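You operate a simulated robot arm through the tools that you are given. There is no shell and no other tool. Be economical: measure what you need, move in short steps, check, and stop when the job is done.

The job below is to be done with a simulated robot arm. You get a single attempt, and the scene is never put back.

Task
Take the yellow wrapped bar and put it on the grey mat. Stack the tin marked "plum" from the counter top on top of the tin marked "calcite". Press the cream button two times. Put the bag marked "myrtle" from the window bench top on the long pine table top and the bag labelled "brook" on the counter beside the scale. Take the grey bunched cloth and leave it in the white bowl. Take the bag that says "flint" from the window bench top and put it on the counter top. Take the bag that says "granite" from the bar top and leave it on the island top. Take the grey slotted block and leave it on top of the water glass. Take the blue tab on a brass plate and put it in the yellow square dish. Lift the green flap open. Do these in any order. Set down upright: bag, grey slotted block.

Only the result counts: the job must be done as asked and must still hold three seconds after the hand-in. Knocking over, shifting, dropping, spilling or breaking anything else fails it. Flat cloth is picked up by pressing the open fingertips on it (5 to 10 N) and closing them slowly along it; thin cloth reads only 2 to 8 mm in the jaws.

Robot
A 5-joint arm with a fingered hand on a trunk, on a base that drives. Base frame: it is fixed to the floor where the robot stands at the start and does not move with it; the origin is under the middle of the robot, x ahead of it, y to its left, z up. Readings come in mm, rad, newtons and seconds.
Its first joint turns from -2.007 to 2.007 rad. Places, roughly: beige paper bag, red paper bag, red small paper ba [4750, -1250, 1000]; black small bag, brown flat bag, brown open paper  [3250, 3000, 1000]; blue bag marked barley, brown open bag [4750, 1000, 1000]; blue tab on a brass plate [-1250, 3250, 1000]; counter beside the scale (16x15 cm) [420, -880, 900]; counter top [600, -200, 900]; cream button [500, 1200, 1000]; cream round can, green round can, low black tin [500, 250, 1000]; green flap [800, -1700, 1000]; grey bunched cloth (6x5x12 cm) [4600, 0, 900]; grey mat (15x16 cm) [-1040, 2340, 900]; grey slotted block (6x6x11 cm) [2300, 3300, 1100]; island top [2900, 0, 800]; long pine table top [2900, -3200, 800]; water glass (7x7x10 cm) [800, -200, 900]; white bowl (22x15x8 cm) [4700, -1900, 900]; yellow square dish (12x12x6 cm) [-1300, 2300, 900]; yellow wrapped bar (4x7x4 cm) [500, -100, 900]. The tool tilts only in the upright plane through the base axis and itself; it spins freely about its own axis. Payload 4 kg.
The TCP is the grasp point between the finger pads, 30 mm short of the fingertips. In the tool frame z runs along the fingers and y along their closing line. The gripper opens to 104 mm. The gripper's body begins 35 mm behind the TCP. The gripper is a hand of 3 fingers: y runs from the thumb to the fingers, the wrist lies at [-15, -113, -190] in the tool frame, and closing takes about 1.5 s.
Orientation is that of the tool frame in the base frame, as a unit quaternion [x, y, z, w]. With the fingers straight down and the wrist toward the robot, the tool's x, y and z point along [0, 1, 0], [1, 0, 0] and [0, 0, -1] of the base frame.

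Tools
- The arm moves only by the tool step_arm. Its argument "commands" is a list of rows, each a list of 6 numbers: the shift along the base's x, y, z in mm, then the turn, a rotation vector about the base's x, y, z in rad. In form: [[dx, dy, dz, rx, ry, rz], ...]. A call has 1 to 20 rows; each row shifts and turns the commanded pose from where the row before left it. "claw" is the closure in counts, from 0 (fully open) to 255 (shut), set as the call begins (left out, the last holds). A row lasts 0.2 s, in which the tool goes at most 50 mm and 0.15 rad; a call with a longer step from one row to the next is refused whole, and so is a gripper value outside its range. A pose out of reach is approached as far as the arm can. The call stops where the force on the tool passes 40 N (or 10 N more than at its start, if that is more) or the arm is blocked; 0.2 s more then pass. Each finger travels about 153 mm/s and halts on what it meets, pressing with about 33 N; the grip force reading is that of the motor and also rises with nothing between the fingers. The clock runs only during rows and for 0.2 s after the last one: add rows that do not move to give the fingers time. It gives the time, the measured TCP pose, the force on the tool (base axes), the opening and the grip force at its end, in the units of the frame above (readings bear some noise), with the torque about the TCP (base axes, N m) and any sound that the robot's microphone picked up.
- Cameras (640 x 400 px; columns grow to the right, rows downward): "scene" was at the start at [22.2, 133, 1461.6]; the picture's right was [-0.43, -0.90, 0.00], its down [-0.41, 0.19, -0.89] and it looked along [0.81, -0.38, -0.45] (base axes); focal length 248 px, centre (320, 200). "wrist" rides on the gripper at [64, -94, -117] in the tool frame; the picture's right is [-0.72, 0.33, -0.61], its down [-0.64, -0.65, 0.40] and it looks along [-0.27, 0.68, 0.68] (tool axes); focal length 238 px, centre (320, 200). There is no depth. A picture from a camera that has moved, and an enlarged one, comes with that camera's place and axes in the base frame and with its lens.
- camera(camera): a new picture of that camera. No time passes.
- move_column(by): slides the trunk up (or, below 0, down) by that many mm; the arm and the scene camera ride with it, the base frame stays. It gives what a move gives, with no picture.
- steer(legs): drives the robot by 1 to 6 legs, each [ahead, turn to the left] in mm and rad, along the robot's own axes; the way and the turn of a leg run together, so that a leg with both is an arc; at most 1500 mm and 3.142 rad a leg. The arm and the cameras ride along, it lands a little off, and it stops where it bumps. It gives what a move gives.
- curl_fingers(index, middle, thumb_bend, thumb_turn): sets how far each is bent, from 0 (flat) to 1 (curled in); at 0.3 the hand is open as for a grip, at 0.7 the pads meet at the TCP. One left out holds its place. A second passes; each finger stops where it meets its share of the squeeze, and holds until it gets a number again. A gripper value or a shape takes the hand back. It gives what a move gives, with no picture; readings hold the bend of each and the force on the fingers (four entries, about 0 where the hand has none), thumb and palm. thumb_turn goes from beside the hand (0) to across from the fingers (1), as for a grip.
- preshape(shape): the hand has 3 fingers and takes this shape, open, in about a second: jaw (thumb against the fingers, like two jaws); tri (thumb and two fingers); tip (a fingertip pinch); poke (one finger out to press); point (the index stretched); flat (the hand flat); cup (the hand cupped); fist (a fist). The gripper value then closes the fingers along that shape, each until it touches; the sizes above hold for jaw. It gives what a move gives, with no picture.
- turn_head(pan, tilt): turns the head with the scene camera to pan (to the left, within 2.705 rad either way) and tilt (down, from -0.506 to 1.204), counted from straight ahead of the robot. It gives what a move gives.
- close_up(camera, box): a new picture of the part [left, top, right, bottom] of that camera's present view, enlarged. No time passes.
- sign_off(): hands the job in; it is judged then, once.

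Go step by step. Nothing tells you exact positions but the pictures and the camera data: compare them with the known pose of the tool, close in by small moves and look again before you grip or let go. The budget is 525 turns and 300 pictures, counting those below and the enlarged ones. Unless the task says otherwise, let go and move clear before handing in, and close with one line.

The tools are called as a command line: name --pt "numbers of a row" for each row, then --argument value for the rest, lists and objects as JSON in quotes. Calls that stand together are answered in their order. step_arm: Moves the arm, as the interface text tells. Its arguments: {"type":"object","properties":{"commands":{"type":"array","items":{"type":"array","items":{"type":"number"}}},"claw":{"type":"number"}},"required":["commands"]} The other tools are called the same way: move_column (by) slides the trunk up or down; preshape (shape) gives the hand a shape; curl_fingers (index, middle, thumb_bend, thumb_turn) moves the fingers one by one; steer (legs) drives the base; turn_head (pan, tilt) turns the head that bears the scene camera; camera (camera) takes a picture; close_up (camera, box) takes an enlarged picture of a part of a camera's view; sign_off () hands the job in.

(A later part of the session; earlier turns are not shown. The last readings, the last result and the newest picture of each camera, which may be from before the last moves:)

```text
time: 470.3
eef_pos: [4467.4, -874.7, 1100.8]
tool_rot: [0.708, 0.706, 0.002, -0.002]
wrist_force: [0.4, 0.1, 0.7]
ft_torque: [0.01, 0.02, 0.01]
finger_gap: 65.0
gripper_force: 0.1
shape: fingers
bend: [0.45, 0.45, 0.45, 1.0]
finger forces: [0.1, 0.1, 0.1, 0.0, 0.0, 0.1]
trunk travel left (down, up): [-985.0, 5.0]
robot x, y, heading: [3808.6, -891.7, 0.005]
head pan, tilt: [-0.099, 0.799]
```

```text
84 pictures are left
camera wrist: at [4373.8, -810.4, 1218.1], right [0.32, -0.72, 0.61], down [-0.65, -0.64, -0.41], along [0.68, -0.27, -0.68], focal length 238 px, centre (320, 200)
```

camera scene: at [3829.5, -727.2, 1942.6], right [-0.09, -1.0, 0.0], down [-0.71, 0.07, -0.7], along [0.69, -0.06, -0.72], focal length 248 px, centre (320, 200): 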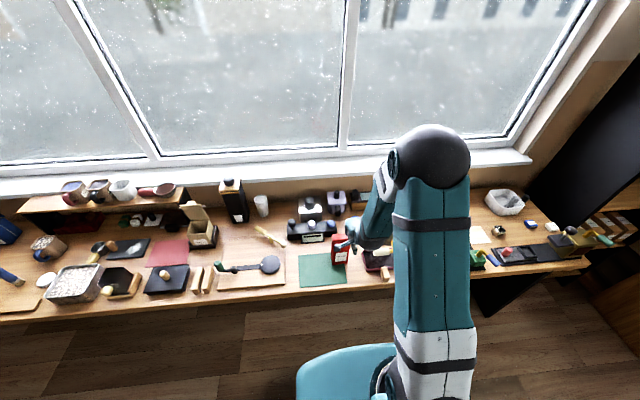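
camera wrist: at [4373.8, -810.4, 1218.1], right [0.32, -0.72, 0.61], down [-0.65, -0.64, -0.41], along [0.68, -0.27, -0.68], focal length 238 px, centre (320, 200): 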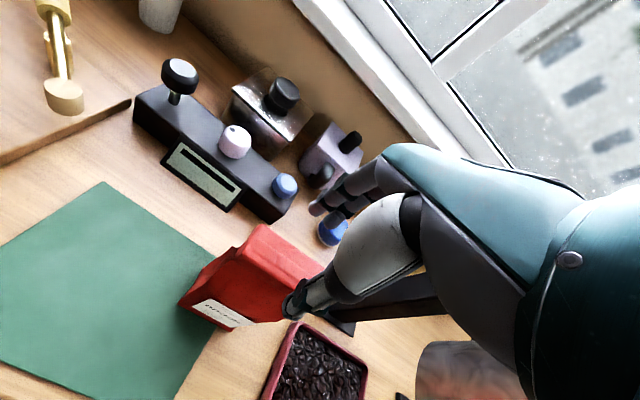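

step_arm --pt "3 3 -30 0 0 0.004" --pt "0 0 -30 0 0 0" --pt "0 0 -23 0 0 0" --pt "0 0 0 0 0 0"

curl_fingers --index 0.8 --middle 0.8 --thumb_bend 0.8

step_arm --pt "0 0 10 0 0 0" --pt "0 0 20 0 0 0" --pt "0 0 0 0 0 0"

close_up --camera "scene" --box '[290, 210, 410, 300]'

```text
time: 471.3
eef_pos: [4469.4, -870.8, 1020.5]
tool_rot: [0.707, 0.707, 0.001, -0.001]
wrist_force: [0.3, -0.2, -0.4]
ft_torque: [0.03, 0.0, -0.01]
finger_gap: 64.8
gripper_force: 0.1
shape: fingers
bend: [0.45, 0.45, 0.45, 1.0]
finger forces: [0.0, 0.0, 0.0, 0.0, 0.1, 0.0]
trunk travel left (down, up): [-985.0, 5.0]
robot x, y, heading: [3810.5, -894.8, 0.013]
head pan, tilt: [-0.099, 0.799]
```

```text
time: 472.3
eef_pos: [4470.3, -871.0, 1021.0]
tool_rot: [0.708, 0.707, 0.002, -0.001]
wrist_force: [0.9, -1.3, 3.2]
ft_torque: [-0.16, -0.21, 0.05]
finger_gap: 34.9
gripper_force: 25.3
shape: fingers
bend: [0.78, 0.79, 0.47, 1.0]
finger forces: [11.9, 16.3, 0.1, 0.0, 22.9, 0.1]
trunk travel left (down, up): [-985.0, 5.0]
robot x, y, heading: [3811.9, -892.6, 0.005]
head pan, tilt: [-0.099, 0.799]
```

```text
time: 473.1
eef_pos: [4469.2, -872.0, 1050.1]
tool_rot: [0.707, 0.707, 0.002, -0.003]
wrist_force: [0.6, -0.6, -2.9]
ft_torque: [0.03, -0.03, 0.02]
finger_gap: 22.5
gripper_force: 16.4
shape: fingers
bend: [0.79, 0.79, 0.52, 1.0]
finger forces: [8.2, 8.9, 0.0, 0.0, 16.0, 0.0]
trunk travel left (down, up): [-985.0, 5.0]
robot x, y, heading: [3809.9, -892.3, 0.007]
head pan, tilt: [-0.099, 0.799]
```

```text
4.44 times, centred on (350, 255) of scene
camera zoom: at [3830.0, -727.0, 1942.5], right [-0.09, -1.0, 0.0], down [-0.71, 0.07, -0.7], along [0.69, -0.06, -0.72], focal length 1104 px, centre (187, -44)
```

zoom: 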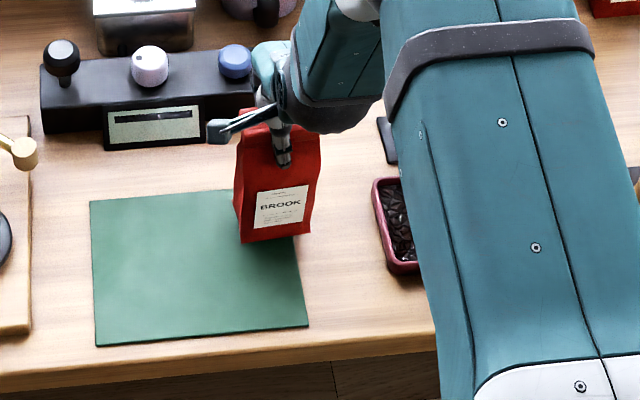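

curl_fingers --index 0.86 --middle 0.86 --thumb_bend 0.86

step_arm --pt "0 0 15 0 0 0" --pt "0 0 20 0 0 0" --pt "0 0 0 0 0 0"

close_up --camera "scene" --box '[290, 210, 410, 300]'

```text
time: 474.1
eef_pos: [4470.0, -870.9, 1050.0]
tool_rot: [0.707, 0.707, 0.002, -0.002]
wrist_force: [0.1, 0.1, -2.2]
ft_torque: [0.01, -0.06, 0.01]
finger_gap: 27.8
gripper_force: 26.8
shape: fingers
bend: [0.84, 0.84, 0.5, 1.0]
finger forces: [12.4, 13.8, 0.0, 0.1, 26.7, 0.0]
trunk travel left (down, up): [-985.0, 5.0]
robot x, y, heading: [3809.7, -891.2, 0.007]
head pan, tilt: [-0.099, 0.799]
```

```text
time: 474.9
eef_pos: [4471.0, -871.3, 1084.7]
tool_rot: [0.707, 0.707, 0.002, -0.002]
wrist_force: [0.0, -0.3, -2.7]
ft_torque: [0.04, -0.04, -0.03]
finger_gap: 27.6
gripper_force: 26.7
shape: fingers
bend: [0.84, 0.84, 0.5, 1.0]
finger forces: [12.8, 13.7, 0.1, 0.0, 27.0, 0.0]
trunk travel left (down, up): [-985.0, 5.0]
robot x, y, heading: [3808.6, -891.5, 0.006]
head pan, tilt: [-0.099, 0.799]
```

```text
4.44 times, centred on (350, 255) of scene
camera zoom: at [3830.4, -727.0, 1942.5], right [-0.09, -1.0, 0.0], down [-0.71, 0.07, -0.7], along [0.69, -0.06, -0.72], focal length 1104 px, centre (187, -44)
```

zoom: 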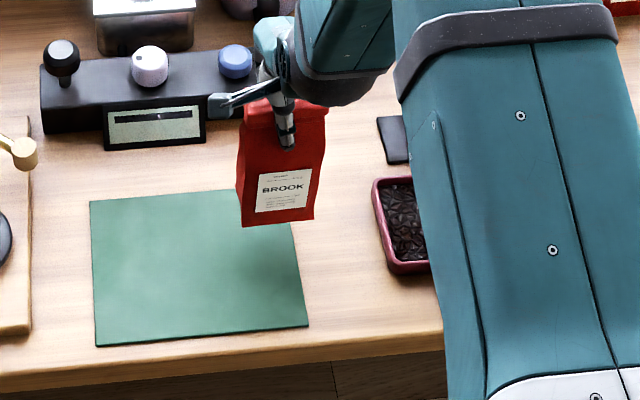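

BROOK is up. I'll raise it, retract, and drive round toward the scale end of the counter.

step_arm --pt "0 0 45 0 0 0" --pt "0 0 45 0 0 0" --pt "0 0 45 0 0 0" --pt "0 0 45 0 0 0" --pt "-45 0 0 0 0 0" --pt "-45 0 0 0 0 0" --pt "-45 0 0 0 0 0" --pt "-35 0 0 0 0 0" --pt "0 0 0 0 0 0"

steer --legs '[[0, -1.575], [900, 0], [0, -1.18], [1450, 0]]'

turn_head --pan -0.3 --tilt 0.35

camera --camera "scene"

```text
time: 476.9
eef_pos: [4300.6, -871.0, 1264.6]
tool_rot: [0.707, 0.707, 0.002, -0.002]
wrist_force: [0.0, -0.1, -2.3]
ft_torque: [-0.02, -0.06, -0.01]
finger_gap: 28.0
gripper_force: 26.4
shape: fingers
bend: [0.84, 0.84, 0.5, 1.0]
finger forces: [12.9, 13.0, 0.0, 0.0, 26.6, 0.0]
trunk travel left (down, up): [-985.0, 5.0]
robot x, y, heading: [3811.7, -888.9, 0.006]
head pan, tilt: [-0.099, 0.799]
```

```text
time: 495.3
eef_pos: [1946.9, -2439.9, 1264.0]
tool_rot: [0.815, -0.58, 0.003, 0.002]
wrist_force: [-0.5, 0.1, -2.4]
ft_torque: [-0.01, 0.06, 0.0]
finger_gap: 27.7
gripper_force: 23.9
shape: fingers
bend: [0.84, 0.84, 0.5, 1.0]
finger forces: [12.1, 11.6, 0.0, 0.1, 24.1, 0.0]
trunk travel left (down, up): [-985.0, 5.0]
robot x, y, heading: [2403.1, -2263.0, -2.803]
head pan, tilt: [-0.099, 0.799]
```

```text
time: 496.2
eef_pos: [1946.3, -2440.0, 1264.9]
tool_rot: [0.814, -0.581, 0.003, 0.003]
wrist_force: [-0.6, 0.2, -2.6]
ft_torque: [-0.04, 0.02, -0.03]
finger_gap: 27.7
gripper_force: 24.0
shape: fingers
bend: [0.84, 0.84, 0.5, 1.0]
finger forces: [12.1, 11.6, 0.0, 0.0, 24.1, 0.0]
trunk travel left (down, up): [-985.0, 5.0]
robot x, y, heading: [2402.9, -2261.4, -2.803]
head pan, tilt: [-0.3, 0.351]
```

```text
81 pictures are left
camera scene: at [2423.3, -2409.5, 1982.1], right [-0.04, 1.0, 0.0], down [0.34, 0.01, -0.94], along [-0.94, -0.04, -0.34], focal length 248 px, centre (320, 200)
```

scene: 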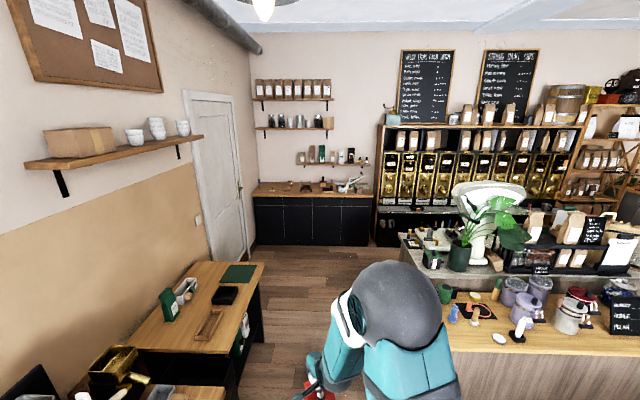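

I can see the way: round the counter's end into the aisle. I'll raise the arm high, then drive there.

step_arm --pt "0 0 45 0 0 0" --pt "0 0 45 0 0 0" --pt "0 0 45 0 0 0" --pt "0 0 45 0 0 0" --pt "0 0 30 0 0 0" --pt "0 0 0 0 0 0"

steer --legs '[[0, -0.3], [1300, 0], [1130, 0]]'

turn_head --pan -1.0 --tilt 0.6

camera --camera "scene"

```text
time: 497.6
eef_pos: [1944.3, -2440.4, 1473.8]
tool_rot: [0.815, -0.58, 0.003, 0.001]
wrist_force: [-0.1, -0.2, -3.0]
ft_torque: [-0.07, 0.06, -0.02]
finger_gap: 27.6
gripper_force: 24.2
shape: fingers
bend: [0.85, 0.85, 0.51, 1.0]
finger forces: [12.1, 11.9, 0.0, 0.0, 24.6, 0.1]
trunk travel left (down, up): [-985.0, 5.0]
robot x, y, heading: [2401.6, -2258.5, -2.802]
head pan, tilt: [-0.3, 0.351]
```

```text
time: 510.3
eef_pos: [-484.5, -2401.8, 1475.2]
tool_rot: [0.72, -0.693, 0.002, 0.001]
wrist_force: [-0.1, -1.0, -3.0]
ft_torque: [-0.01, 0.03, -0.01]
finger_gap: 27.4
gripper_force: 24.3
shape: fingers
bend: [0.85, 0.85, 0.51, 1.0]
finger forces: [12.0, 11.7, 0.0, 0.0, 24.1, 0.0]
trunk travel left (down, up): [-985.0, 5.0]
robot x, y, heading: [6.8, -2364.7, -3.094]
head pan, tilt: [-0.3, 0.351]
```

```text
time: 511.4
eef_pos: [-484.8, -2401.1, 1475.5]
tool_rot: [0.721, -0.693, 0.002, 0.002]
wrist_force: [0.6, 0.5, -2.9]
ft_torque: [-0.01, 0.03, -0.01]
finger_gap: 27.6
gripper_force: 23.8
shape: fingers
bend: [0.85, 0.85, 0.51, 1.0]
finger forces: [12.0, 11.8, 0.1, 0.0, 24.2, 0.1]
trunk travel left (down, up): [-985.0, 5.0]
robot x, y, heading: [8.9, -2361.5, -3.098]
head pan, tilt: [-1.0, 0.6]
```

```text
80 pictures are left
camera scene: at [20.3, -2461.4, 1959.5], right [0.82, 0.58, 0.0], down [0.33, -0.46, -0.83], along [-0.48, 0.67, -0.56], focal length 248 px, centre (320, 200)
```

scene: 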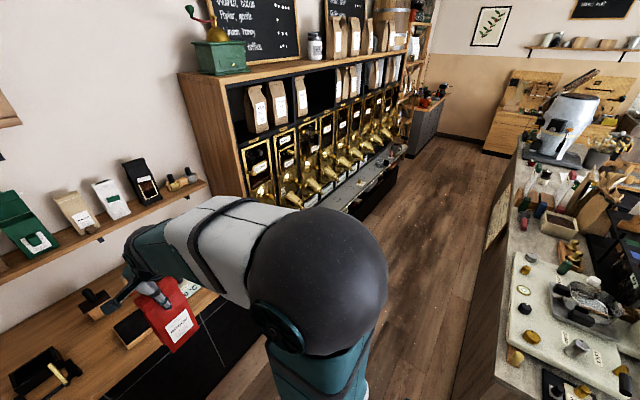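

steer --legs '[[0, -1.63], [1480, 0]]'

turn_head --pan -1.3 --tilt 0.8

camera --camera "scene"

```text
time: 522.8
eef_pos: [3.1, -374.3, 1474.9]
tool_rot: [0.003, 1.0, 0.0, -0.003]
wrist_force: [0.3, -0.7, -2.6]
ft_torque: [0.01, 0.04, 0.02]
finger_gap: 27.6
gripper_force: 23.0
shape: fingers
bend: [0.85, 0.85, 0.51, 1.0]
finger forces: [11.8, 11.4, 0.0, 0.0, 23.4, 0.0]
trunk travel left (down, up): [-985.0, 5.0]
robot x, y, heading: [19.7, -859.3, 1.571]
head pan, tilt: [-1.0, 0.6]
```

```text
time: 523.6
eef_pos: [3.4, -375.1, 1474.6]
tool_rot: [0.003, 1.0, -0.001, -0.003]
wrist_force: [-0.7, 0.2, -2.7]
ft_torque: [0.09, 0.03, -0.01]
finger_gap: 27.5
gripper_force: 23.4
shape: fingers
bend: [0.85, 0.85, 0.51, 1.0]
finger forces: [11.7, 11.5, 0.0, 0.1, 23.5, 0.0]
trunk travel left (down, up): [-985.0, 5.0]
robot x, y, heading: [15.1, -866.8, 1.567]
head pan, tilt: [-1.3, 0.799]
```

```text
79 pictures are left
camera scene: at [-76.9, -903.9, 1942.6], right [0.27, -0.96, 0.0], down [-0.69, -0.19, -0.7], along [0.67, 0.19, -0.72], focal length 248 px, centre (320, 200)
```

scene: 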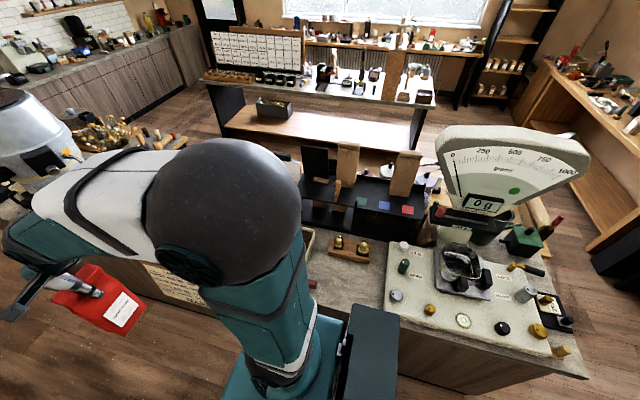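

The free patch beside the scale is near (415, -890). I'll turn to face it and back up a little.

steer --legs '[[0, -1.57], [-110, 0]]'

turn_head --pan -0.2 --tilt 0.9

camera --camera "scene"

```text
time: 528.6
eef_pos: [400.7, -847.9, 1475.2]
tool_rot: [0.708, 0.706, 0.002, -0.001]
wrist_force: [-0.7, 0.6, -1.7]
ft_torque: [-0.03, -0.05, 0.01]
finger_gap: 27.0
gripper_force: 22.4
shape: fingers
bend: [0.85, 0.85, 0.51, 1.0]
finger forces: [11.6, 11.0, 0.0, 0.0, 22.9, 0.1]
trunk travel left (down, up): [-985.0, 5.0]
robot x, y, heading: [-89.5, -866.9, 0.003]
head pan, tilt: [-1.3, 0.799]
```

```text
time: 529.9
eef_pos: [400.6, -847.9, 1475.6]
tool_rot: [0.708, 0.706, 0.002, -0.001]
wrist_force: [-0.1, 0.6, -2.5]
ft_torque: [0.0, -0.05, -0.01]
finger_gap: 27.3
gripper_force: 22.4
shape: fingers
bend: [0.85, 0.85, 0.51, 1.0]
finger forces: [11.6, 11.1, 0.0, 0.0, 23.1, 0.0]
trunk travel left (down, up): [-985.0, 5.0]
robot x, y, heading: [-91.3, -869.3, -0.001]
head pan, tilt: [-0.201, 0.901]
```

```text
78 pictures are left
camera scene: at [-76.9, -708.3, 1934.7], right [-0.2, -0.98, 0.0], down [-0.77, 0.15, -0.62], along [0.61, -0.12, -0.78], focal length 248 px, centre (320, 200)
```

scene: 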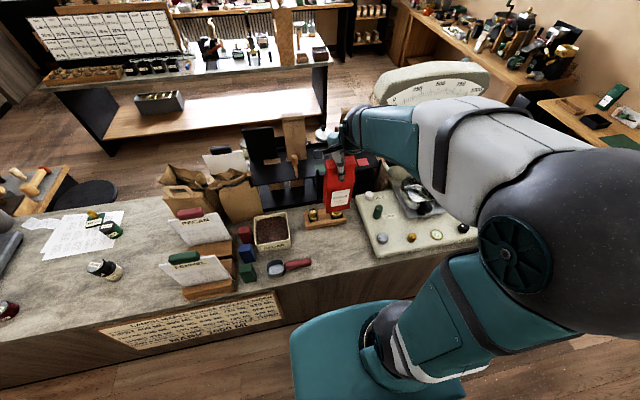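

step_arm --pt "12 -16 0 0 0 -0.032" --pt "12 -16 0 0 0 -0.032" --pt "0 0 0 0 0 0"

move_column --by -300

camera --camera "scene"

camera --camera "wrist"

```text
time: 530.7
eef_pos: [422.4, -878.2, 1475.8]
tool_rot: [0.732, 0.682, 0.001, -0.001]
wrist_force: [-0.3, -0.1, -3.1]
ft_torque: [0.02, -0.05, -0.01]
finger_gap: 27.3
gripper_force: 24.1
shape: fingers
bend: [0.85, 0.85, 0.51, 1.0]
finger forces: [11.7, 11.2, 0.0, 0.0, 23.2, 0.0]
trunk travel left (down, up): [-985.0, 5.0]
robot x, y, heading: [-93.7, -866.3, 0.003]
head pan, tilt: [-0.201, 0.901]
```

```text
time: 533.7
eef_pos: [423.8, -880.3, 1175.3]
tool_rot: [0.73, 0.683, 0.001, -0.001]
wrist_force: [-0.6, -0.4, -2.0]
ft_torque: [0.02, -0.02, 0.02]
finger_gap: 27.3
gripper_force: 23.0
shape: fingers
bend: [0.85, 0.85, 0.51, 1.0]
finger forces: [11.7, 11.1, 0.0, 0.0, 23.2, 0.0]
trunk travel left (down, up): [-685.0, 305.0]
robot x, y, heading: [-90.3, -864.7, 0.002]
head pan, tilt: [-0.201, 0.901]
```

```text
77 pictures are left
camera scene: at [-77.3, -708.3, 1634.7], right [-0.2, -0.98, 0.0], down [-0.77, 0.15, -0.62], along [0.61, -0.12, -0.78], focal length 248 px, centre (320, 200)
```

scene: 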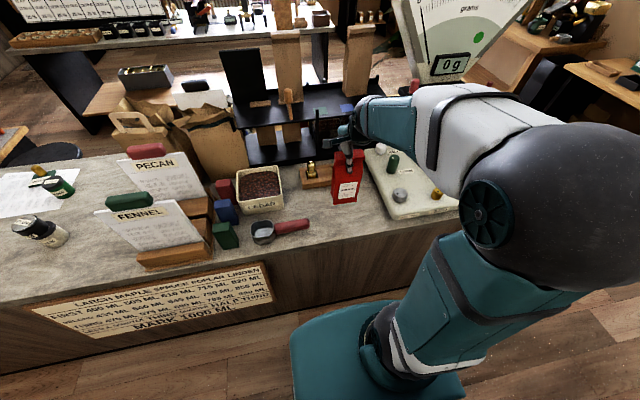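

```text
76 pictures are left
camera wrist: at [334.8, -809.3, 1292.7], right [0.28, -0.74, 0.61], down [-0.7, -0.59, -0.41], along [0.66, -0.31, -0.68], focal length 238 px, centre (320, 200)
```

wrist: 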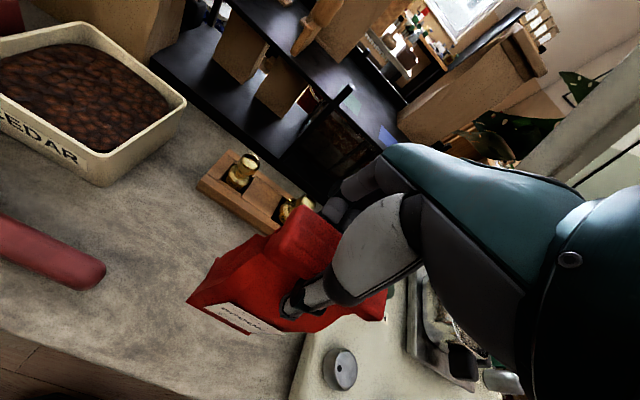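

step_arm --pt "0 0 -35 0 0 0" --pt "0 0 -25 0 0 0" --pt "0 0 -12 0 0 0" --pt "0 0 0 0 0 0"

step_arm --pt "0 0 -4 0 0 0" --pt "0 0 -4 0 0 0" --pt "0 0 0 0 0 0"

step_arm --pt "0 0 -4 0 0 0" --pt "0 0 -4 0 0 0" --pt "0 0 0 0 0 0"

```text
time: 534.7
eef_pos: [422.6, -878.8, 1103.8]
tool_rot: [0.731, 0.683, 0.001, -0.002]
wrist_force: [0.2, -0.5, -2.7]
ft_torque: [0.01, -0.03, -0.01]
finger_gap: 27.1
gripper_force: 22.3
shape: fingers
bend: [0.85, 0.85, 0.51, 1.0]
finger forces: [11.7, 11.3, 0.0, 0.0, 23.3, 0.0]
trunk travel left (down, up): [-685.0, 305.0]
robot x, y, heading: [-89.5, -866.6, 0.003]
head pan, tilt: [-0.201, 0.901]
```

```text
time: 535.5
eef_pos: [423.0, -878.7, 1095.0]
tool_rot: [0.731, 0.682, 0.001, -0.002]
wrist_force: [-0.1, 0.8, -3.0]
ft_torque: [0.0, -0.06, 0.0]
finger_gap: 27.1
gripper_force: 22.5
shape: fingers
bend: [0.85, 0.85, 0.51, 1.0]
finger forces: [11.6, 11.4, 0.0, 0.1, 23.3, 0.1]
trunk travel left (down, up): [-685.0, 305.0]
robot x, y, heading: [-91.2, -865.1, 0.004]
head pan, tilt: [-0.201, 0.901]
```

```text
time: 536.3
eef_pos: [423.4, -879.3, 1087.2]
tool_rot: [0.731, 0.683, 0.001, -0.001]
wrist_force: [-0.3, -0.4, -2.5]
ft_torque: [0.01, -0.04, -0.04]
finger_gap: 27.3
gripper_force: 22.6
shape: fingers
bend: [0.85, 0.85, 0.51, 1.0]
finger forces: [11.6, 11.3, 0.0, 0.1, 23.3, 0.1]
trunk travel left (down, up): [-685.0, 305.0]
robot x, y, heading: [-88.2, -869.3, -0.0]
head pan, tilt: [-0.201, 0.901]
```

step_arm --pt "0 0 -4 0 0 0" --pt "0 0 -4 0 0 0" --pt "0 0 0 0 0 0"

step_arm --pt "0 0 -4 0 0 0" --pt "0 0 -3 0 0 0" --pt "0 0 0 0 0 0"

close_up --camera "scene" --box '[290, 120, 420, 240]'

```text
time: 537.1
eef_pos: [425.1, -877.6, 1079.5]
tool_rot: [0.731, 0.682, 0.002, 0.001]
wrist_force: [-0.5, 0.0, -2.4]
ft_torque: [0.02, -0.05, 0.02]
finger_gap: 27.3
gripper_force: 23.2
shape: fingers
bend: [0.85, 0.85, 0.51, 1.0]
finger forces: [11.7, 11.4, 0.0, 0.0, 23.4, 0.0]
trunk travel left (down, up): [-685.0, 305.0]
robot x, y, heading: [-92.4, -865.9, 0.004]
head pan, tilt: [-0.201, 0.901]
```

```text
time: 537.9
eef_pos: [423.2, -878.2, 1072.8]
tool_rot: [0.731, 0.682, 0.001, -0.001]
wrist_force: [0.5, 0.0, -2.5]
ft_torque: [0.03, -0.05, 0.05]
finger_gap: 27.4
gripper_force: 23.1
shape: fingers
bend: [0.85, 0.85, 0.51, 1.0]
finger forces: [11.7, 11.2, 0.0, 0.0, 23.5, 0.1]
trunk travel left (down, up): [-685.0, 305.0]
robot x, y, heading: [-87.3, -864.8, 0.004]
head pan, tilt: [-0.201, 0.901]
```

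```text
3.33 times, centred on (355, 180) of scene
camera zoom: at [-77.3, -708.3, 1634.7], right [-0.2, -0.98, 0.0], down [-0.77, 0.15, -0.62], along [0.61, -0.12, -0.78], focal length 828 px, centre (203, 267)
```

zoom: 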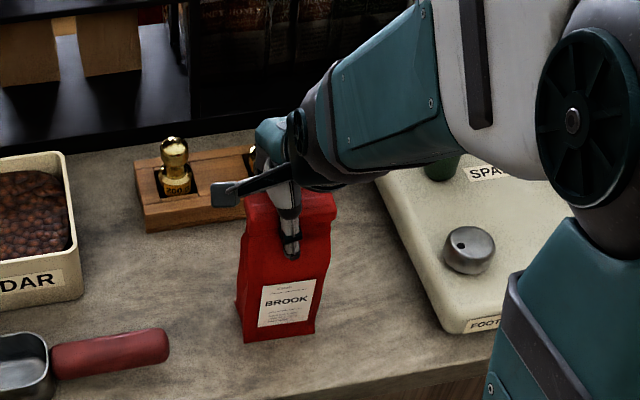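

step_arm --pt "0 0 -4 0 0 0" --pt "0 0 -3 0 0 0" --pt "0 0 0 0 0 0"

step_arm --pt "0 0 -4 0 0 0" --pt "0 0 -3 0 0 0" --pt "0 0 0 0 0 0"

```text
time: 538.7
eef_pos: [422.7, -878.4, 1068.7]
tool_rot: [0.731, 0.683, 0.004, 0.001]
wrist_force: [0.9, 4.5, 29.8]
ft_torque: [-0.04, 0.97, -0.15]
finger_gap: 28.8
gripper_force: 29.3
shape: fingers
bend: [0.85, 0.86, 0.51, 1.0]
finger forces: [15.0, 12.4, 0.1, 0.0, 31.4, 0.0]
trunk travel left (down, up): [-685.0, 305.0]
robot x, y, heading: [-91.4, -867.0, 0.002]
head pan, tilt: [-0.201, 0.901]
```

```text
time: 539.1
eef_pos: [426.4, -878.0, 1066.7]
tool_rot: [0.731, 0.683, 0.007, 0.004]
wrist_force: [0.7, 3.3, 21.2]
ft_torque: [-0.03, 0.91, -0.17]
finger_gap: 30.1
gripper_force: 27.4
shape: fingers
bend: [0.86, 0.86, 0.51, 1.0]
finger forces: [14.1, 11.5, 0.0, 0.0, 29.4, 0.1]
trunk travel left (down, up): [-685.0, 305.0]
robot x, y, heading: [-92.2, -866.4, 0.0]
head pan, tilt: [-0.201, 0.901]
stopped in row 1: the force on the tool passed its limit (the readings are from after the stop); the commanded pose is now the measured one
```

Contact. I'll relieve the pressure, release and check.

step_arm --pt "0 0 3 0 0 0" --pt "0 0 0 0 0 0"

curl_fingers --index 0.5 --middle 0.5 --thumb_bend 0.38

close_up --camera "scene" --box '[290, 120, 420, 240]'

```text
time: 539.7
eef_pos: [425.4, -877.8, 1067.8]
tool_rot: [0.731, 0.683, 0.004, 0.001]
wrist_force: [1.8, 3.5, 8.4]
ft_torque: [-0.03, 0.22, -0.09]
finger_gap: 29.6
gripper_force: 27.1
shape: fingers
bend: [0.86, 0.86, 0.51, 1.0]
finger forces: [14.5, 12.4, 0.1, 0.0, 27.5, 0.1]
trunk travel left (down, up): [-685.0, 305.0]
robot x, y, heading: [-91.7, -869.9, 0.005]
head pan, tilt: [-0.201, 0.901]
```

```text
time: 540.7
eef_pos: [424.5, -878.8, 1067.6]
tool_rot: [0.73, 0.683, 0.005, 0.001]
wrist_force: [-0.7, 0.6, -0.7]
ft_torque: [-0.03, -0.05, 0.02]
finger_gap: 67.3
gripper_force: 0.3
shape: fingers
bend: [0.5, 0.5, 0.38, 1.0]
finger forces: [0.0, 0.0, 0.0, 0.0, 0.3, 0.0]
trunk travel left (down, up): [-685.0, 305.0]
robot x, y, heading: [-91.7, -866.8, 0.007]
head pan, tilt: [-0.201, 0.901]
```

```text
3.33 times, centred on (355, 180) of scene
camera zoom: at [-77.5, -708.3, 1634.7], right [-0.2, -0.98, 0.0], down [-0.77, 0.15, -0.62], along [0.61, -0.12, -0.78], focal length 828 px, centre (203, 267)
```

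zoom: 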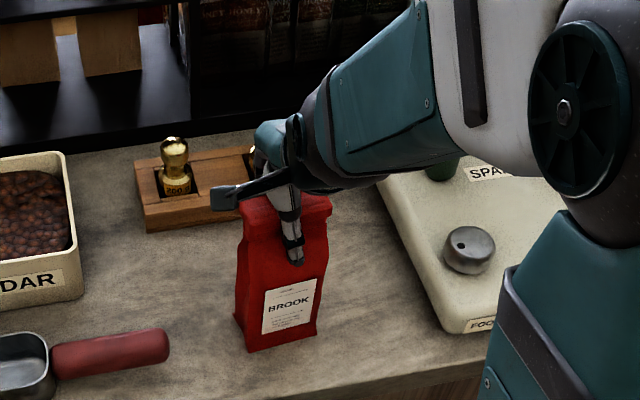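

BROOK stands beside the scale. I'll rise, then look toward the green flap near the counter's end.

step_arm --pt "0 0 20 0 0 0" --pt "0 0 45 0 0 0" --pt "0 0 45 0 0 0" --pt "0 0 45 0 0 0" --pt "0 0 45 0 0 0" --pt "0 0 0 0 0 0"

move_column --by 250

steer --legs '[[0, -1.57], [1450, 0], [0, 1.1]]'

turn_head --pan 0.9 --tilt 0.6

camera --camera "scene"

```text
time: 542.1
eef_pos: [424.1, -877.6, 1267.5]
tool_rot: [0.73, 0.683, 0.004, 0.0]
wrist_force: [-0.5, 0.3, 0.2]
ft_torque: [-0.02, -0.03, 0.01]
finger_gap: 67.0
gripper_force: 0.0
shape: fingers
bend: [0.5, 0.5, 0.38, 1.0]
finger forces: [0.0, 0.0, 0.1, 0.0, 0.0, 0.1]
trunk travel left (down, up): [-685.0, 305.0]
robot x, y, heading: [-90.3, -866.2, 0.008]
head pan, tilt: [-0.201, 0.901]
```

```text
time: 544.7
eef_pos: [425.1, -877.9, 1516.6]
tool_rot: [0.731, 0.682, 0.005, 0.0]
wrist_force: [0.4, 0.6, 0.0]
ft_torque: [0.02, -0.02, 0.0]
finger_gap: 67.1
gripper_force: 0.1
shape: fingers
bend: [0.5, 0.5, 0.38, 1.0]
finger forces: [0.0, 0.1, 0.0, 0.0, 0.0, 0.0]
trunk travel left (down, up): [-935.0, 55.0]
robot x, y, heading: [-93.0, -864.3, 0.009]
head pan, tilt: [-0.201, 0.901]
```

```text
time: 558.6
eef_pos: [305.1, -2585.7, 1517.2]
tool_rot: [0.88, 0.475, 0.003, 0.002]
wrist_force: [-0.2, 0.2, -0.8]
ft_torque: [-0.01, 0.01, 0.0]
finger_gap: 66.9
gripper_force: 0.1
shape: fingers
bend: [0.5, 0.5, 0.38, 1.0]
finger forces: [0.1, 0.0, 0.1, 0.0, 0.0, 0.0]
trunk travel left (down, up): [-935.0, 55.0]
robot x, y, heading: [-135.2, -2317.3, -0.512]
head pan, tilt: [-0.201, 0.901]
```

```text
time: 559.9
eef_pos: [305.5, -2584.5, 1516.5]
tool_rot: [0.88, 0.475, 0.004, 0.002]
wrist_force: [0.1, -0.2, -0.2]
ft_torque: [-0.02, 0.0, 0.02]
finger_gap: 67.1
gripper_force: 0.1
shape: fingers
bend: [0.5, 0.5, 0.38, 1.0]
finger forces: [0.1, 0.1, 0.1, 0.0, 0.0, 0.1]
trunk travel left (down, up): [-935.0, 55.0]
robot x, y, heading: [-136.8, -2322.3, -0.51]
head pan, tilt: [0.901, 0.6]
```

```text
73 pictures are left
camera scene: at [-23.2, -2108.3, 1909.4], right [0.38, -0.93, 0.0], down [-0.52, -0.21, -0.82], along [0.76, 0.31, -0.57], focal length 248 px, centre (320, 200)
```

scene: 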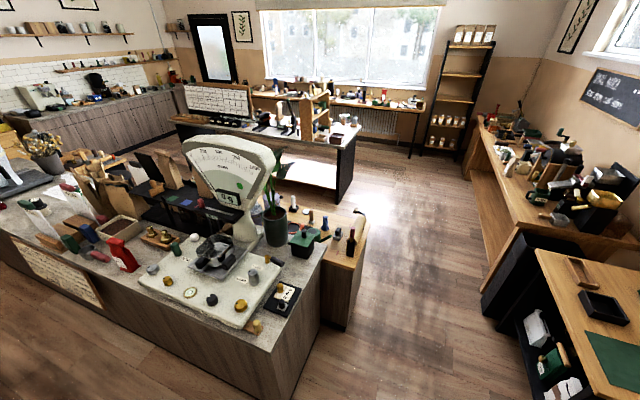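

close_up --camera "scene" --box '[240, 190, 370, 330]'

close_up --camera "scene" --box '[275, 210, 335, 260]'

```text
2.86 times, centred on (305, 260) of scene
camera zoom: at [-23.2, -2108.3, 1909.4], right [0.38, -0.93, 0.0], down [-0.52, -0.21, -0.82], along [0.76, 0.31, -0.57], focal length 710 px, centre (363, 29)
```

zoom: 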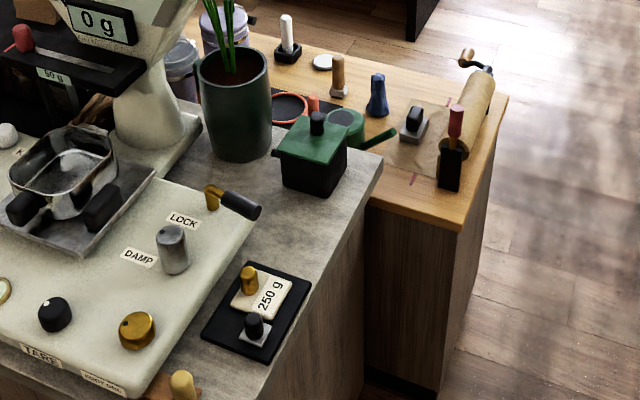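

```text
8.00 times, centred on (305, 235) of scene
camera zoom: at [-23.2, -2108.3, 1909.4], right [0.38, -0.93, 0.0], down [-0.52, -0.21, -0.82], along [0.76, 0.31, -0.57], focal length 1988 px, centre (440, -80)
```

zoom: 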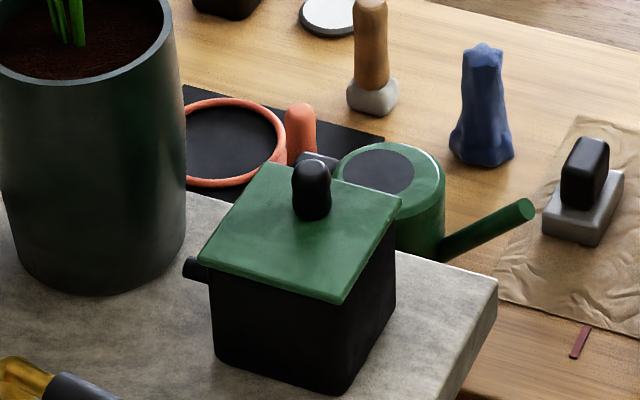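

The green flap is a lid with a black knob, hinged on its +y edge, at about (866, -1644). I'll come diagonally from the counter's end so the jaws take the knob mostly along the hinge axis.

steer --legs '[[0, 0.925], [415, 0], [0, 0.28]]'

turn_head --pan -0.1 --tilt 0.75

camera --camera "scene"

```text
time: 565.8
eef_pos: [658.1, -1835.9, 1517.4]
tool_rot: [0.459, 0.888, 0.005, -0.001]
wrist_force: [0.2, -0.9, 0.1]
ft_torque: [-0.01, -0.01, -0.01]
finger_gap: 67.3
gripper_force: 0.0
shape: fingers
bend: [0.5, 0.5, 0.38, 1.0]
finger forces: [0.1, 0.1, 0.1, 0.1, 0.0, 0.0]
trunk travel left (down, up): [-935.0, 55.0]
robot x, y, heading: [251.0, -2157.9, 0.686]
head pan, tilt: [0.901, 0.6]
```

```text
time: 567.1
eef_pos: [658.4, -1836.4, 1516.6]
tool_rot: [0.459, 0.888, 0.003, 0.0]
wrist_force: [0.1, 0.1, -0.2]
ft_torque: [0.0, 0.01, -0.05]
finger_gap: 67.1
gripper_force: 0.1
shape: fingers
bend: [0.5, 0.5, 0.38, 1.0]
finger forces: [0.0, 0.0, 0.0, 0.1, 0.0, 0.1]
trunk travel left (down, up): [-935.0, 55.0]
robot x, y, heading: [255.0, -2151.3, 0.685]
head pan, tilt: [-0.099, 0.75]
```

```text
70 pictures are left
camera scene: at [163.8, -2011.5, 1896.6], right [0.56, -0.83, 0.0], down [-0.57, -0.38, -0.73], along [0.61, 0.41, -0.68], focal length 248 px, centre (320, 200)
```

scene: 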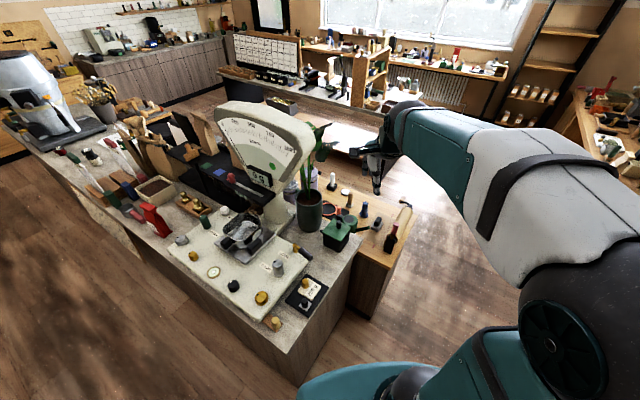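

close_up --camera "scene" --box '[310, 205, 370, 255]'

```text
8.00 times, centred on (340, 230) of scene
camera zoom: at [163.8, -2011.5, 1896.6], right [0.56, -0.83, 0.0], down [-0.57, -0.38, -0.73], along [0.61, 0.41, -0.68], focal length 1988 px, centre (160, -40)
```

zoom: 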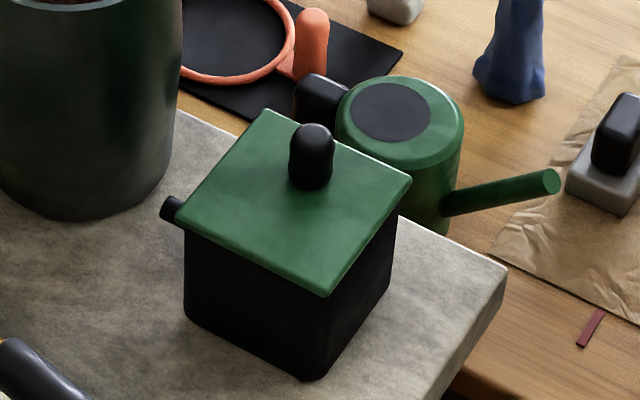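

move_column --by -300

curl_fingers --index 0.45 --middle 0.45 --thumb_bend 0.45

step_arm --pt "34 31 0 0 0 0.004" --pt "34 31 0 0 0 0.004" --pt "34 31 0 0 0 0.004" --pt "34 31 0 0 0 0.004" --pt "34 31 0 0 0 0.004" --pt "34 29 0 0 0 0" --pt "0 0 -45 0 0 0" --pt "0 0 -40 0 0 0" --pt "0 0 0 0 0 0"

camera --camera "wrist"

```text
time: 570.1
eef_pos: [657.9, -1836.6, 1217.8]
tool_rot: [0.46, 0.888, 0.004, -0.001]
wrist_force: [-0.6, 1.0, 0.2]
ft_torque: [-0.01, -0.02, 0.02]
finger_gap: 67.2
gripper_force: 0.1
shape: fingers
bend: [0.5, 0.5, 0.38, 1.0]
finger forces: [0.1, 0.1, 0.0, 0.0, 0.0, 0.0]
trunk travel left (down, up): [-635.0, 355.0]
robot x, y, heading: [252.2, -2151.7, 0.685]
head pan, tilt: [-0.099, 0.75]
```

```text
time: 571.1
eef_pos: [659.1, -1835.8, 1217.2]
tool_rot: [0.459, 0.888, 0.005, -0.001]
wrist_force: [-1.1, 0.3, -0.9]
ft_torque: [0.0, 0.0, 0.03]
finger_gap: 64.8
gripper_force: 0.1
shape: fingers
bend: [0.45, 0.45, 0.45, 1.0]
finger forces: [0.1, 0.0, 0.0, 0.0, 0.0, 0.0]
trunk travel left (down, up): [-635.0, 355.0]
robot x, y, heading: [251.8, -2154.0, 0.684]
head pan, tilt: [-0.099, 0.75]
```

```text
time: 573.1
eef_pos: [861.7, -1656.0, 1132.8]
tool_rot: [0.447, 0.894, 0.006, -0.005]
wrist_force: [0.0, 0.4, 0.2]
ft_torque: [0.0, 0.01, -0.02]
finger_gap: 65.1
gripper_force: 0.0
shape: fingers
bend: [0.45, 0.45, 0.45, 1.0]
finger forces: [0.0, 0.0, 0.0, 0.0, 0.0, 0.0]
trunk travel left (down, up): [-635.0, 355.0]
robot x, y, heading: [250.4, -2150.3, 0.682]
head pan, tilt: [-0.099, 0.75]
```

```text
68 pictures are left
camera wrist: at [748.8, -1662.5, 1249.8], right [0.69, -0.39, 0.61], down [-0.14, -0.9, -0.42], along [0.71, 0.21, -0.68], focal length 238 px, centre (320, 200)
```

wrist: 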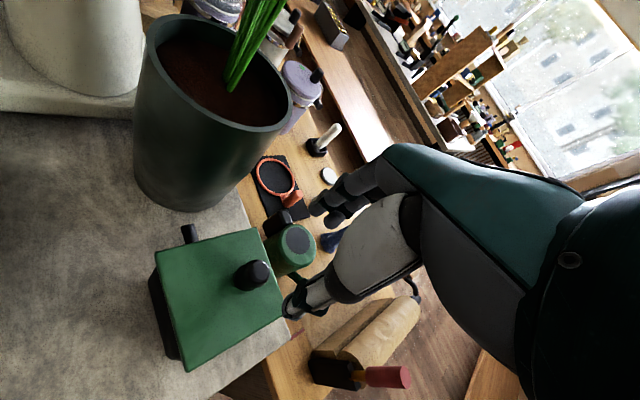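

The hinge side is not certain, so I'll grip the knob lightly, lift a centimetre and see which edge rises.

step_arm --pt "-6 2 -40 0 0 0.006" --pt "0 0 -40 0 0 0" --pt "0 0 -22 0 0 0" --pt "0 0 0 0 0 0"

close_up --camera "wrist" --box '[160, 120, 400, 330]'

```text
time: 574.1
eef_pos: [857.4, -1651.8, 1031.2]
tool_rot: [0.444, 0.896, 0.007, -0.004]
wrist_force: [0.0, 0.7, 3.9]
ft_torque: [0.07, -0.04, 0.06]
finger_gap: 64.9
gripper_force: 2.7
shape: fingers
bend: [0.45, 0.45, 0.45, 1.0]
finger forces: [3.0, 1.1, 0.0, 0.0, 0.4, 0.0]
trunk travel left (down, up): [-635.0, 355.0]
robot x, y, heading: [249.6, -2153.5, 0.686]
head pan, tilt: [-0.099, 0.75]
```

```text
1.90 times, centred on (280, 225) of wrist
camera zoom: at [744.1, -1660.7, 1148.6], right [0.7, -0.39, 0.61], down [-0.13, -0.9, -0.42], along [0.71, 0.21, -0.68], focal length 454 px, centre (396, 152)
```

zoom: 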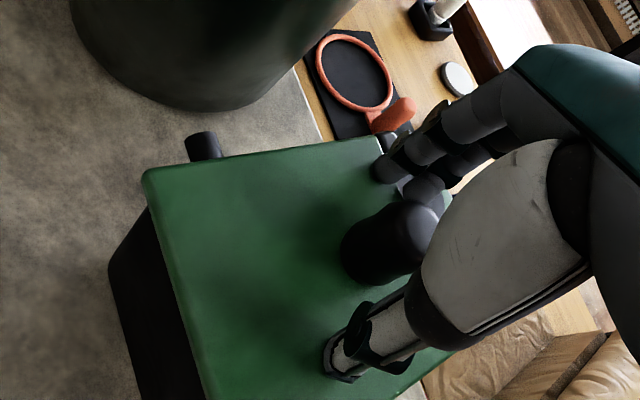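

step_arm --pt "0 0 5 0 0 0" --pt "0 0 0 0 0 0"

curl_fingers --index 0.7 --middle 0.7 --thumb_bend 0.7

step_arm --pt "0 0 6 0 0 0" --pt "0 0 6 0 0 0" --pt "0 0 0 0 0 0"

close_up --camera "scene" --box '[310, 120, 390, 190]'

close_up --camera "wrist" --box '[160, 120, 400, 330]'

```text
time: 574.7
eef_pos: [857.8, -1651.0, 1035.2]
tool_rot: [0.444, 0.896, 0.006, -0.005]
wrist_force: [-0.9, 0.3, -0.6]
ft_torque: [0.02, 0.03, -0.01]
finger_gap: 65.1
gripper_force: 0.1
shape: fingers
bend: [0.45, 0.45, 0.45, 1.0]
finger forces: [0.0, 0.0, 0.1, 0.0, 0.1, 0.1]
trunk travel left (down, up): [-635.0, 355.0]
robot x, y, heading: [249.2, -2154.1, 0.692]
head pan, tilt: [-0.099, 0.75]
```

```text
time: 575.7
eef_pos: [857.7, -1652.0, 1036.0]
tool_rot: [0.445, 0.895, 0.007, -0.005]
wrist_force: [1.1, 0.7, -0.2]
ft_torque: [0.01, -0.06, 0.02]
finger_gap: 20.5
gripper_force: 9.1
shape: fingers
bend: [0.64, 0.65, 0.62, 1.0]
finger forces: [4.2, 5.5, 0.0, 0.0, 8.1, 0.1]
trunk travel left (down, up): [-635.0, 355.0]
robot x, y, heading: [252.6, -2150.2, 0.688]
head pan, tilt: [-0.099, 0.75]
```

```text
time: 576.5
eef_pos: [856.6, -1650.6, 1045.7]
tool_rot: [0.444, 0.896, 0.005, -0.005]
wrist_force: [-5.6, 0.5, -7.4]
ft_torque: [0.14, -0.14, 0.05]
finger_gap: 21.2
gripper_force: 10.3
shape: fingers
bend: [0.65, 0.66, 0.61, 1.0]
finger forces: [3.8, 4.2, 0.0, 0.0, 11.9, 0.0]
trunk travel left (down, up): [-635.0, 355.0]
robot x, y, heading: [251.3, -2153.9, 0.689]
head pan, tilt: [-0.099, 0.75]
```

```text
5.71 times, centred on (350, 155) of scene
camera zoom: at [163.6, -2011.0, 1596.4], right [0.55, -0.83, 0.0], down [-0.57, -0.38, -0.73], along [0.61, 0.41, -0.68], focal length 1420 px, centre (149, 457)
```

zoom: 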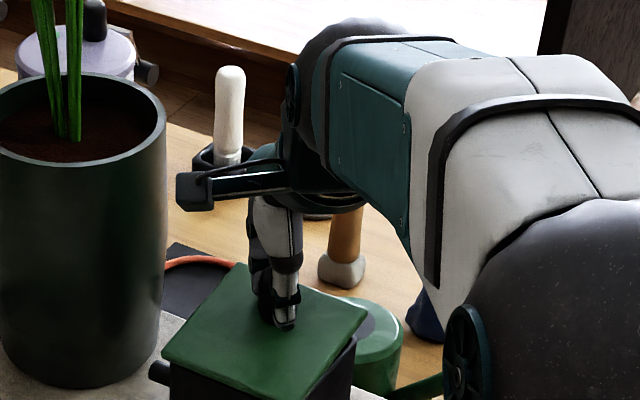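

```text
1.90 times, centred on (280, 225) of wrist
camera zoom: at [744.1, -1659.0, 1163.4], right [0.7, -0.38, 0.6], down [-0.13, -0.9, -0.42], along [0.7, 0.21, -0.68], focal length 454 px, centre (396, 152)
```

zoom: 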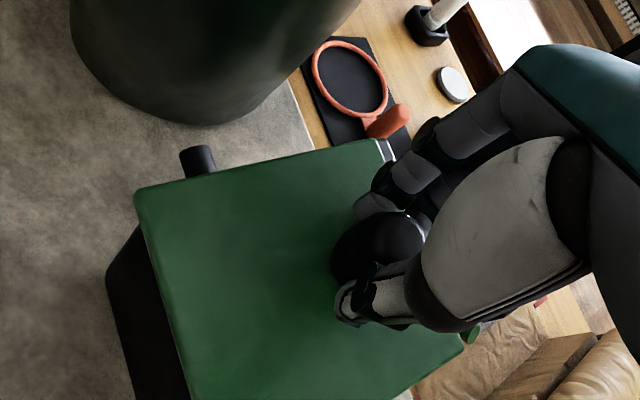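

The reaction pulls toward -x, so the hinge is the -x edge. I'll swing the knob along that arc in small steps.

step_arm --pt "-7 0 0 0 0 0.006" --pt "-7 0 4 0 0 0.006" --pt "-7 0 4 0 0 0.005" --pt "-10 0 4 0 0 0.009" --pt "-9 0 4 0 0 0.008" --pt "0 0 0 0 0 0"

close_up --camera "wrist" --box '[160, 120, 400, 330]'

```text
time: 577.8
eef_pos: [824.7, -1655.2, 1068.1]
tool_rot: [0.431, 0.902, 0.013, -0.003]
wrist_force: [20.0, -4.2, 10.7]
ft_torque: [-0.26, -1.12, -0.44]
finger_gap: 5.8
gripper_force: 19.2
shape: fingers
bend: [0.67, 0.54, 0.7, 1.0]
finger forces: [10.4, 27.3, 0.0, 0.0, 0.2, 0.1]
trunk travel left (down, up): [-635.0, 355.0]
robot x, y, heading: [251.0, -2152.9, 0.681]
head pan, tilt: [-0.099, 0.75]
stopped in row 6: the force on the tool passed its limit (the readings are from after the stop); the commanded pose is now the measured one
```

```text
1.90 times, centred on (280, 225) of wrist
camera zoom: at [710.8, -1666.8, 1184.4], right [0.7, -0.37, 0.61], down [-0.1, -0.9, -0.43], along [0.71, 0.24, -0.67], focal length 454 px, centre (396, 152)
```

zoom: 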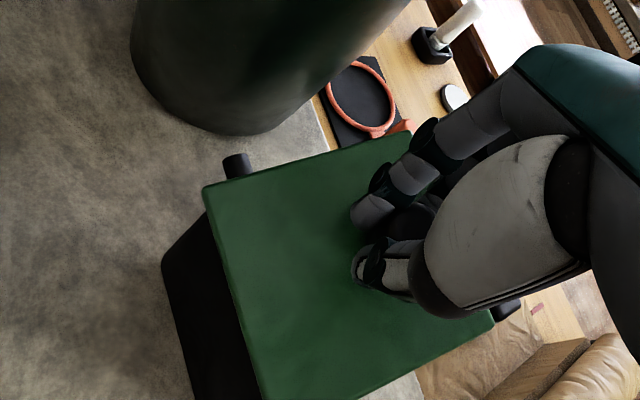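

close_up --camera "scene" --box '[310, 120, 390, 190]'

```text
5.71 times, centred on (350, 155) of scene
camera zoom: at [166.8, -2011.5, 1596.6], right [0.55, -0.84, 0.0], down [-0.57, -0.37, -0.73], along [0.61, 0.4, -0.68], focal length 1420 px, centre (149, 457)
```

zoom: 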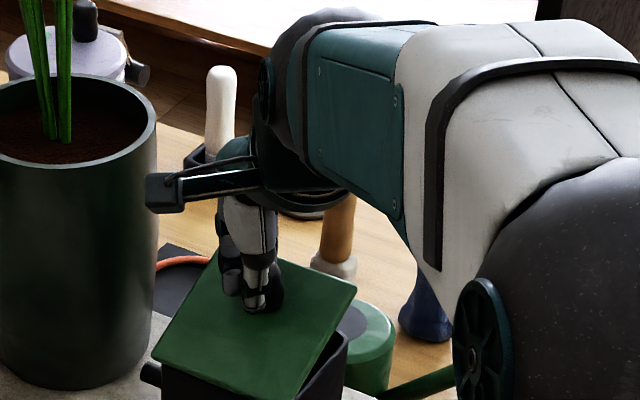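

The lid's -y edge is the one rising, so the hinge is the +y edge after all. I'll relieve the side push, rise, and look at whether the lid stays.

step_arm --pt "10 0 0 0 0 -0.008" --pt "10 0 10 0 0 -0.008" --pt "5 0 30 0 0 0" --pt "0 0 40 0 0 0" --pt "0 0 0 0 0 0"

close_up --camera "scene" --box '[310, 120, 390, 190]'

```text
time: 579.0
eef_pos: [845.3, -1653.6, 1147.3]
tool_rot: [0.439, 0.898, 0.009, -0.003]
wrist_force: [-0.3, -1.0, 0.3]
ft_torque: [0.0, -0.03, 0.03]
finger_gap: 2.6
gripper_force: 0.1
shape: fingers
bend: [0.7, 0.7, 0.7, 1.0]
finger forces: [0.0, 0.0, 0.0, 0.0, 0.1, 0.0]
trunk travel left (down, up): [-635.0, 355.0]
robot x, y, heading: [248.7, -2151.4, 0.681]
head pan, tilt: [-0.099, 0.75]
```

```text
5.71 times, centred on (350, 155) of scene
camera zoom: at [164.7, -2011.3, 1596.6], right [0.55, -0.83, 0.0], down [-0.57, -0.38, -0.73], along [0.61, 0.4, -0.68], focal length 1420 px, centre (149, 457)
```

zoom: 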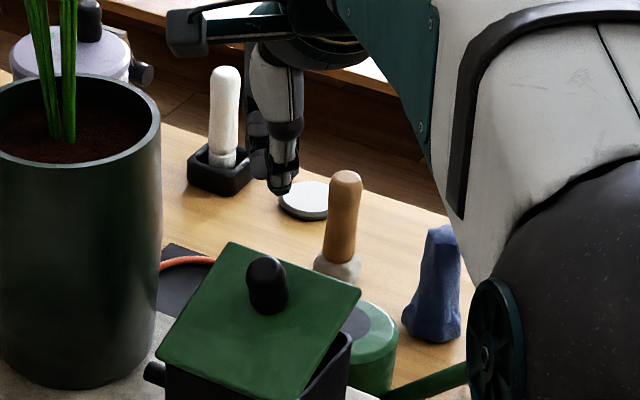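

The lid holds its place by friction, partly open. I'll move the closed fingers in front of its raised edge and push it up and over.

step_arm --pt "2 -36 0 0 0 -0.035" --pt "2 -36 0 0 0 -0.035" --pt "1 -36 0 0 0 -0.035" --pt "0 0 -45 0 0 0" --pt "0 0 -45 0 0 0" --pt "0 0 -20 0 0 0" --pt "0 0 0 0 0 0"

close_up --camera "wrist" --box '[120, 60, 440, 330]'

close_up --camera "scene" --box '[310, 120, 400, 200]'

```text
time: 580.6
eef_pos: [845.2, -1752.3, 1038.0]
tool_rot: [0.487, 0.874, 0.007, 0.001]
wrist_force: [0.0, -1.0, -0.6]
ft_torque: [-0.01, -0.01, -0.03]
finger_gap: 2.6
gripper_force: 0.0
shape: fingers
bend: [0.7, 0.7, 0.7, 1.0]
finger forces: [0.1, 0.0, 0.0, 0.0, 0.1, 0.0]
out of reach, approached as far as the arm can: row 2, 3
trunk travel left (down, up): [-635.0, 355.0]
robot x, y, heading: [251.9, -2148.1, 0.686]
head pan, tilt: [-0.099, 0.75]
```

```text
1.48 times, centred on (280, 195) of wrist
camera zoom: at [730.3, -1749.8, 1154.0], right [0.65, -0.45, 0.61], down [-0.21, -0.88, -0.42], along [0.73, 0.14, -0.67], focal length 353 px, centre (379, 207)
```

zoom: 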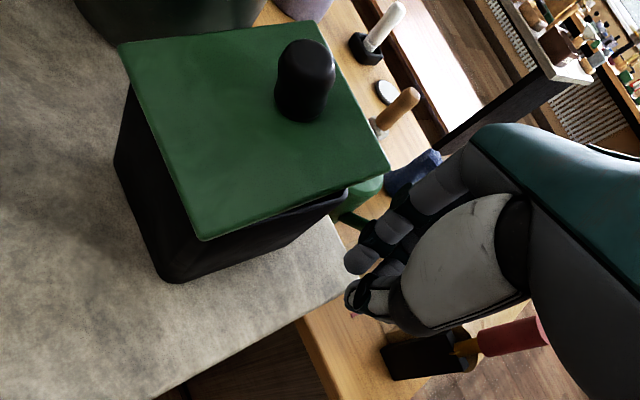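

```text
5.00 times, centred on (355, 160) of scene
camera zoom: at [164.5, -2011.4, 1596.6], right [0.55, -0.83, 0.0], down [-0.57, -0.38, -0.73], along [0.61, 0.4, -0.68], focal length 1242 px, centre (145, 400)
```

zoom: 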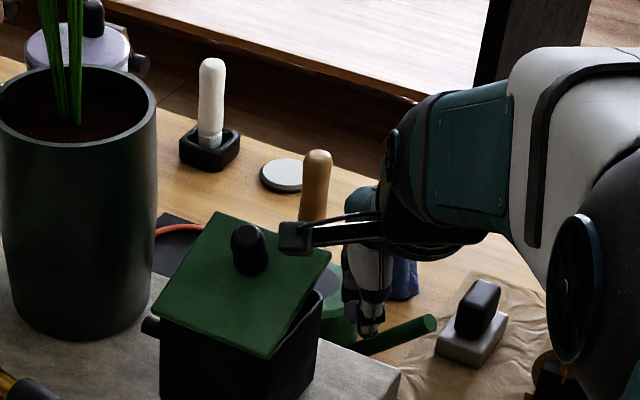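

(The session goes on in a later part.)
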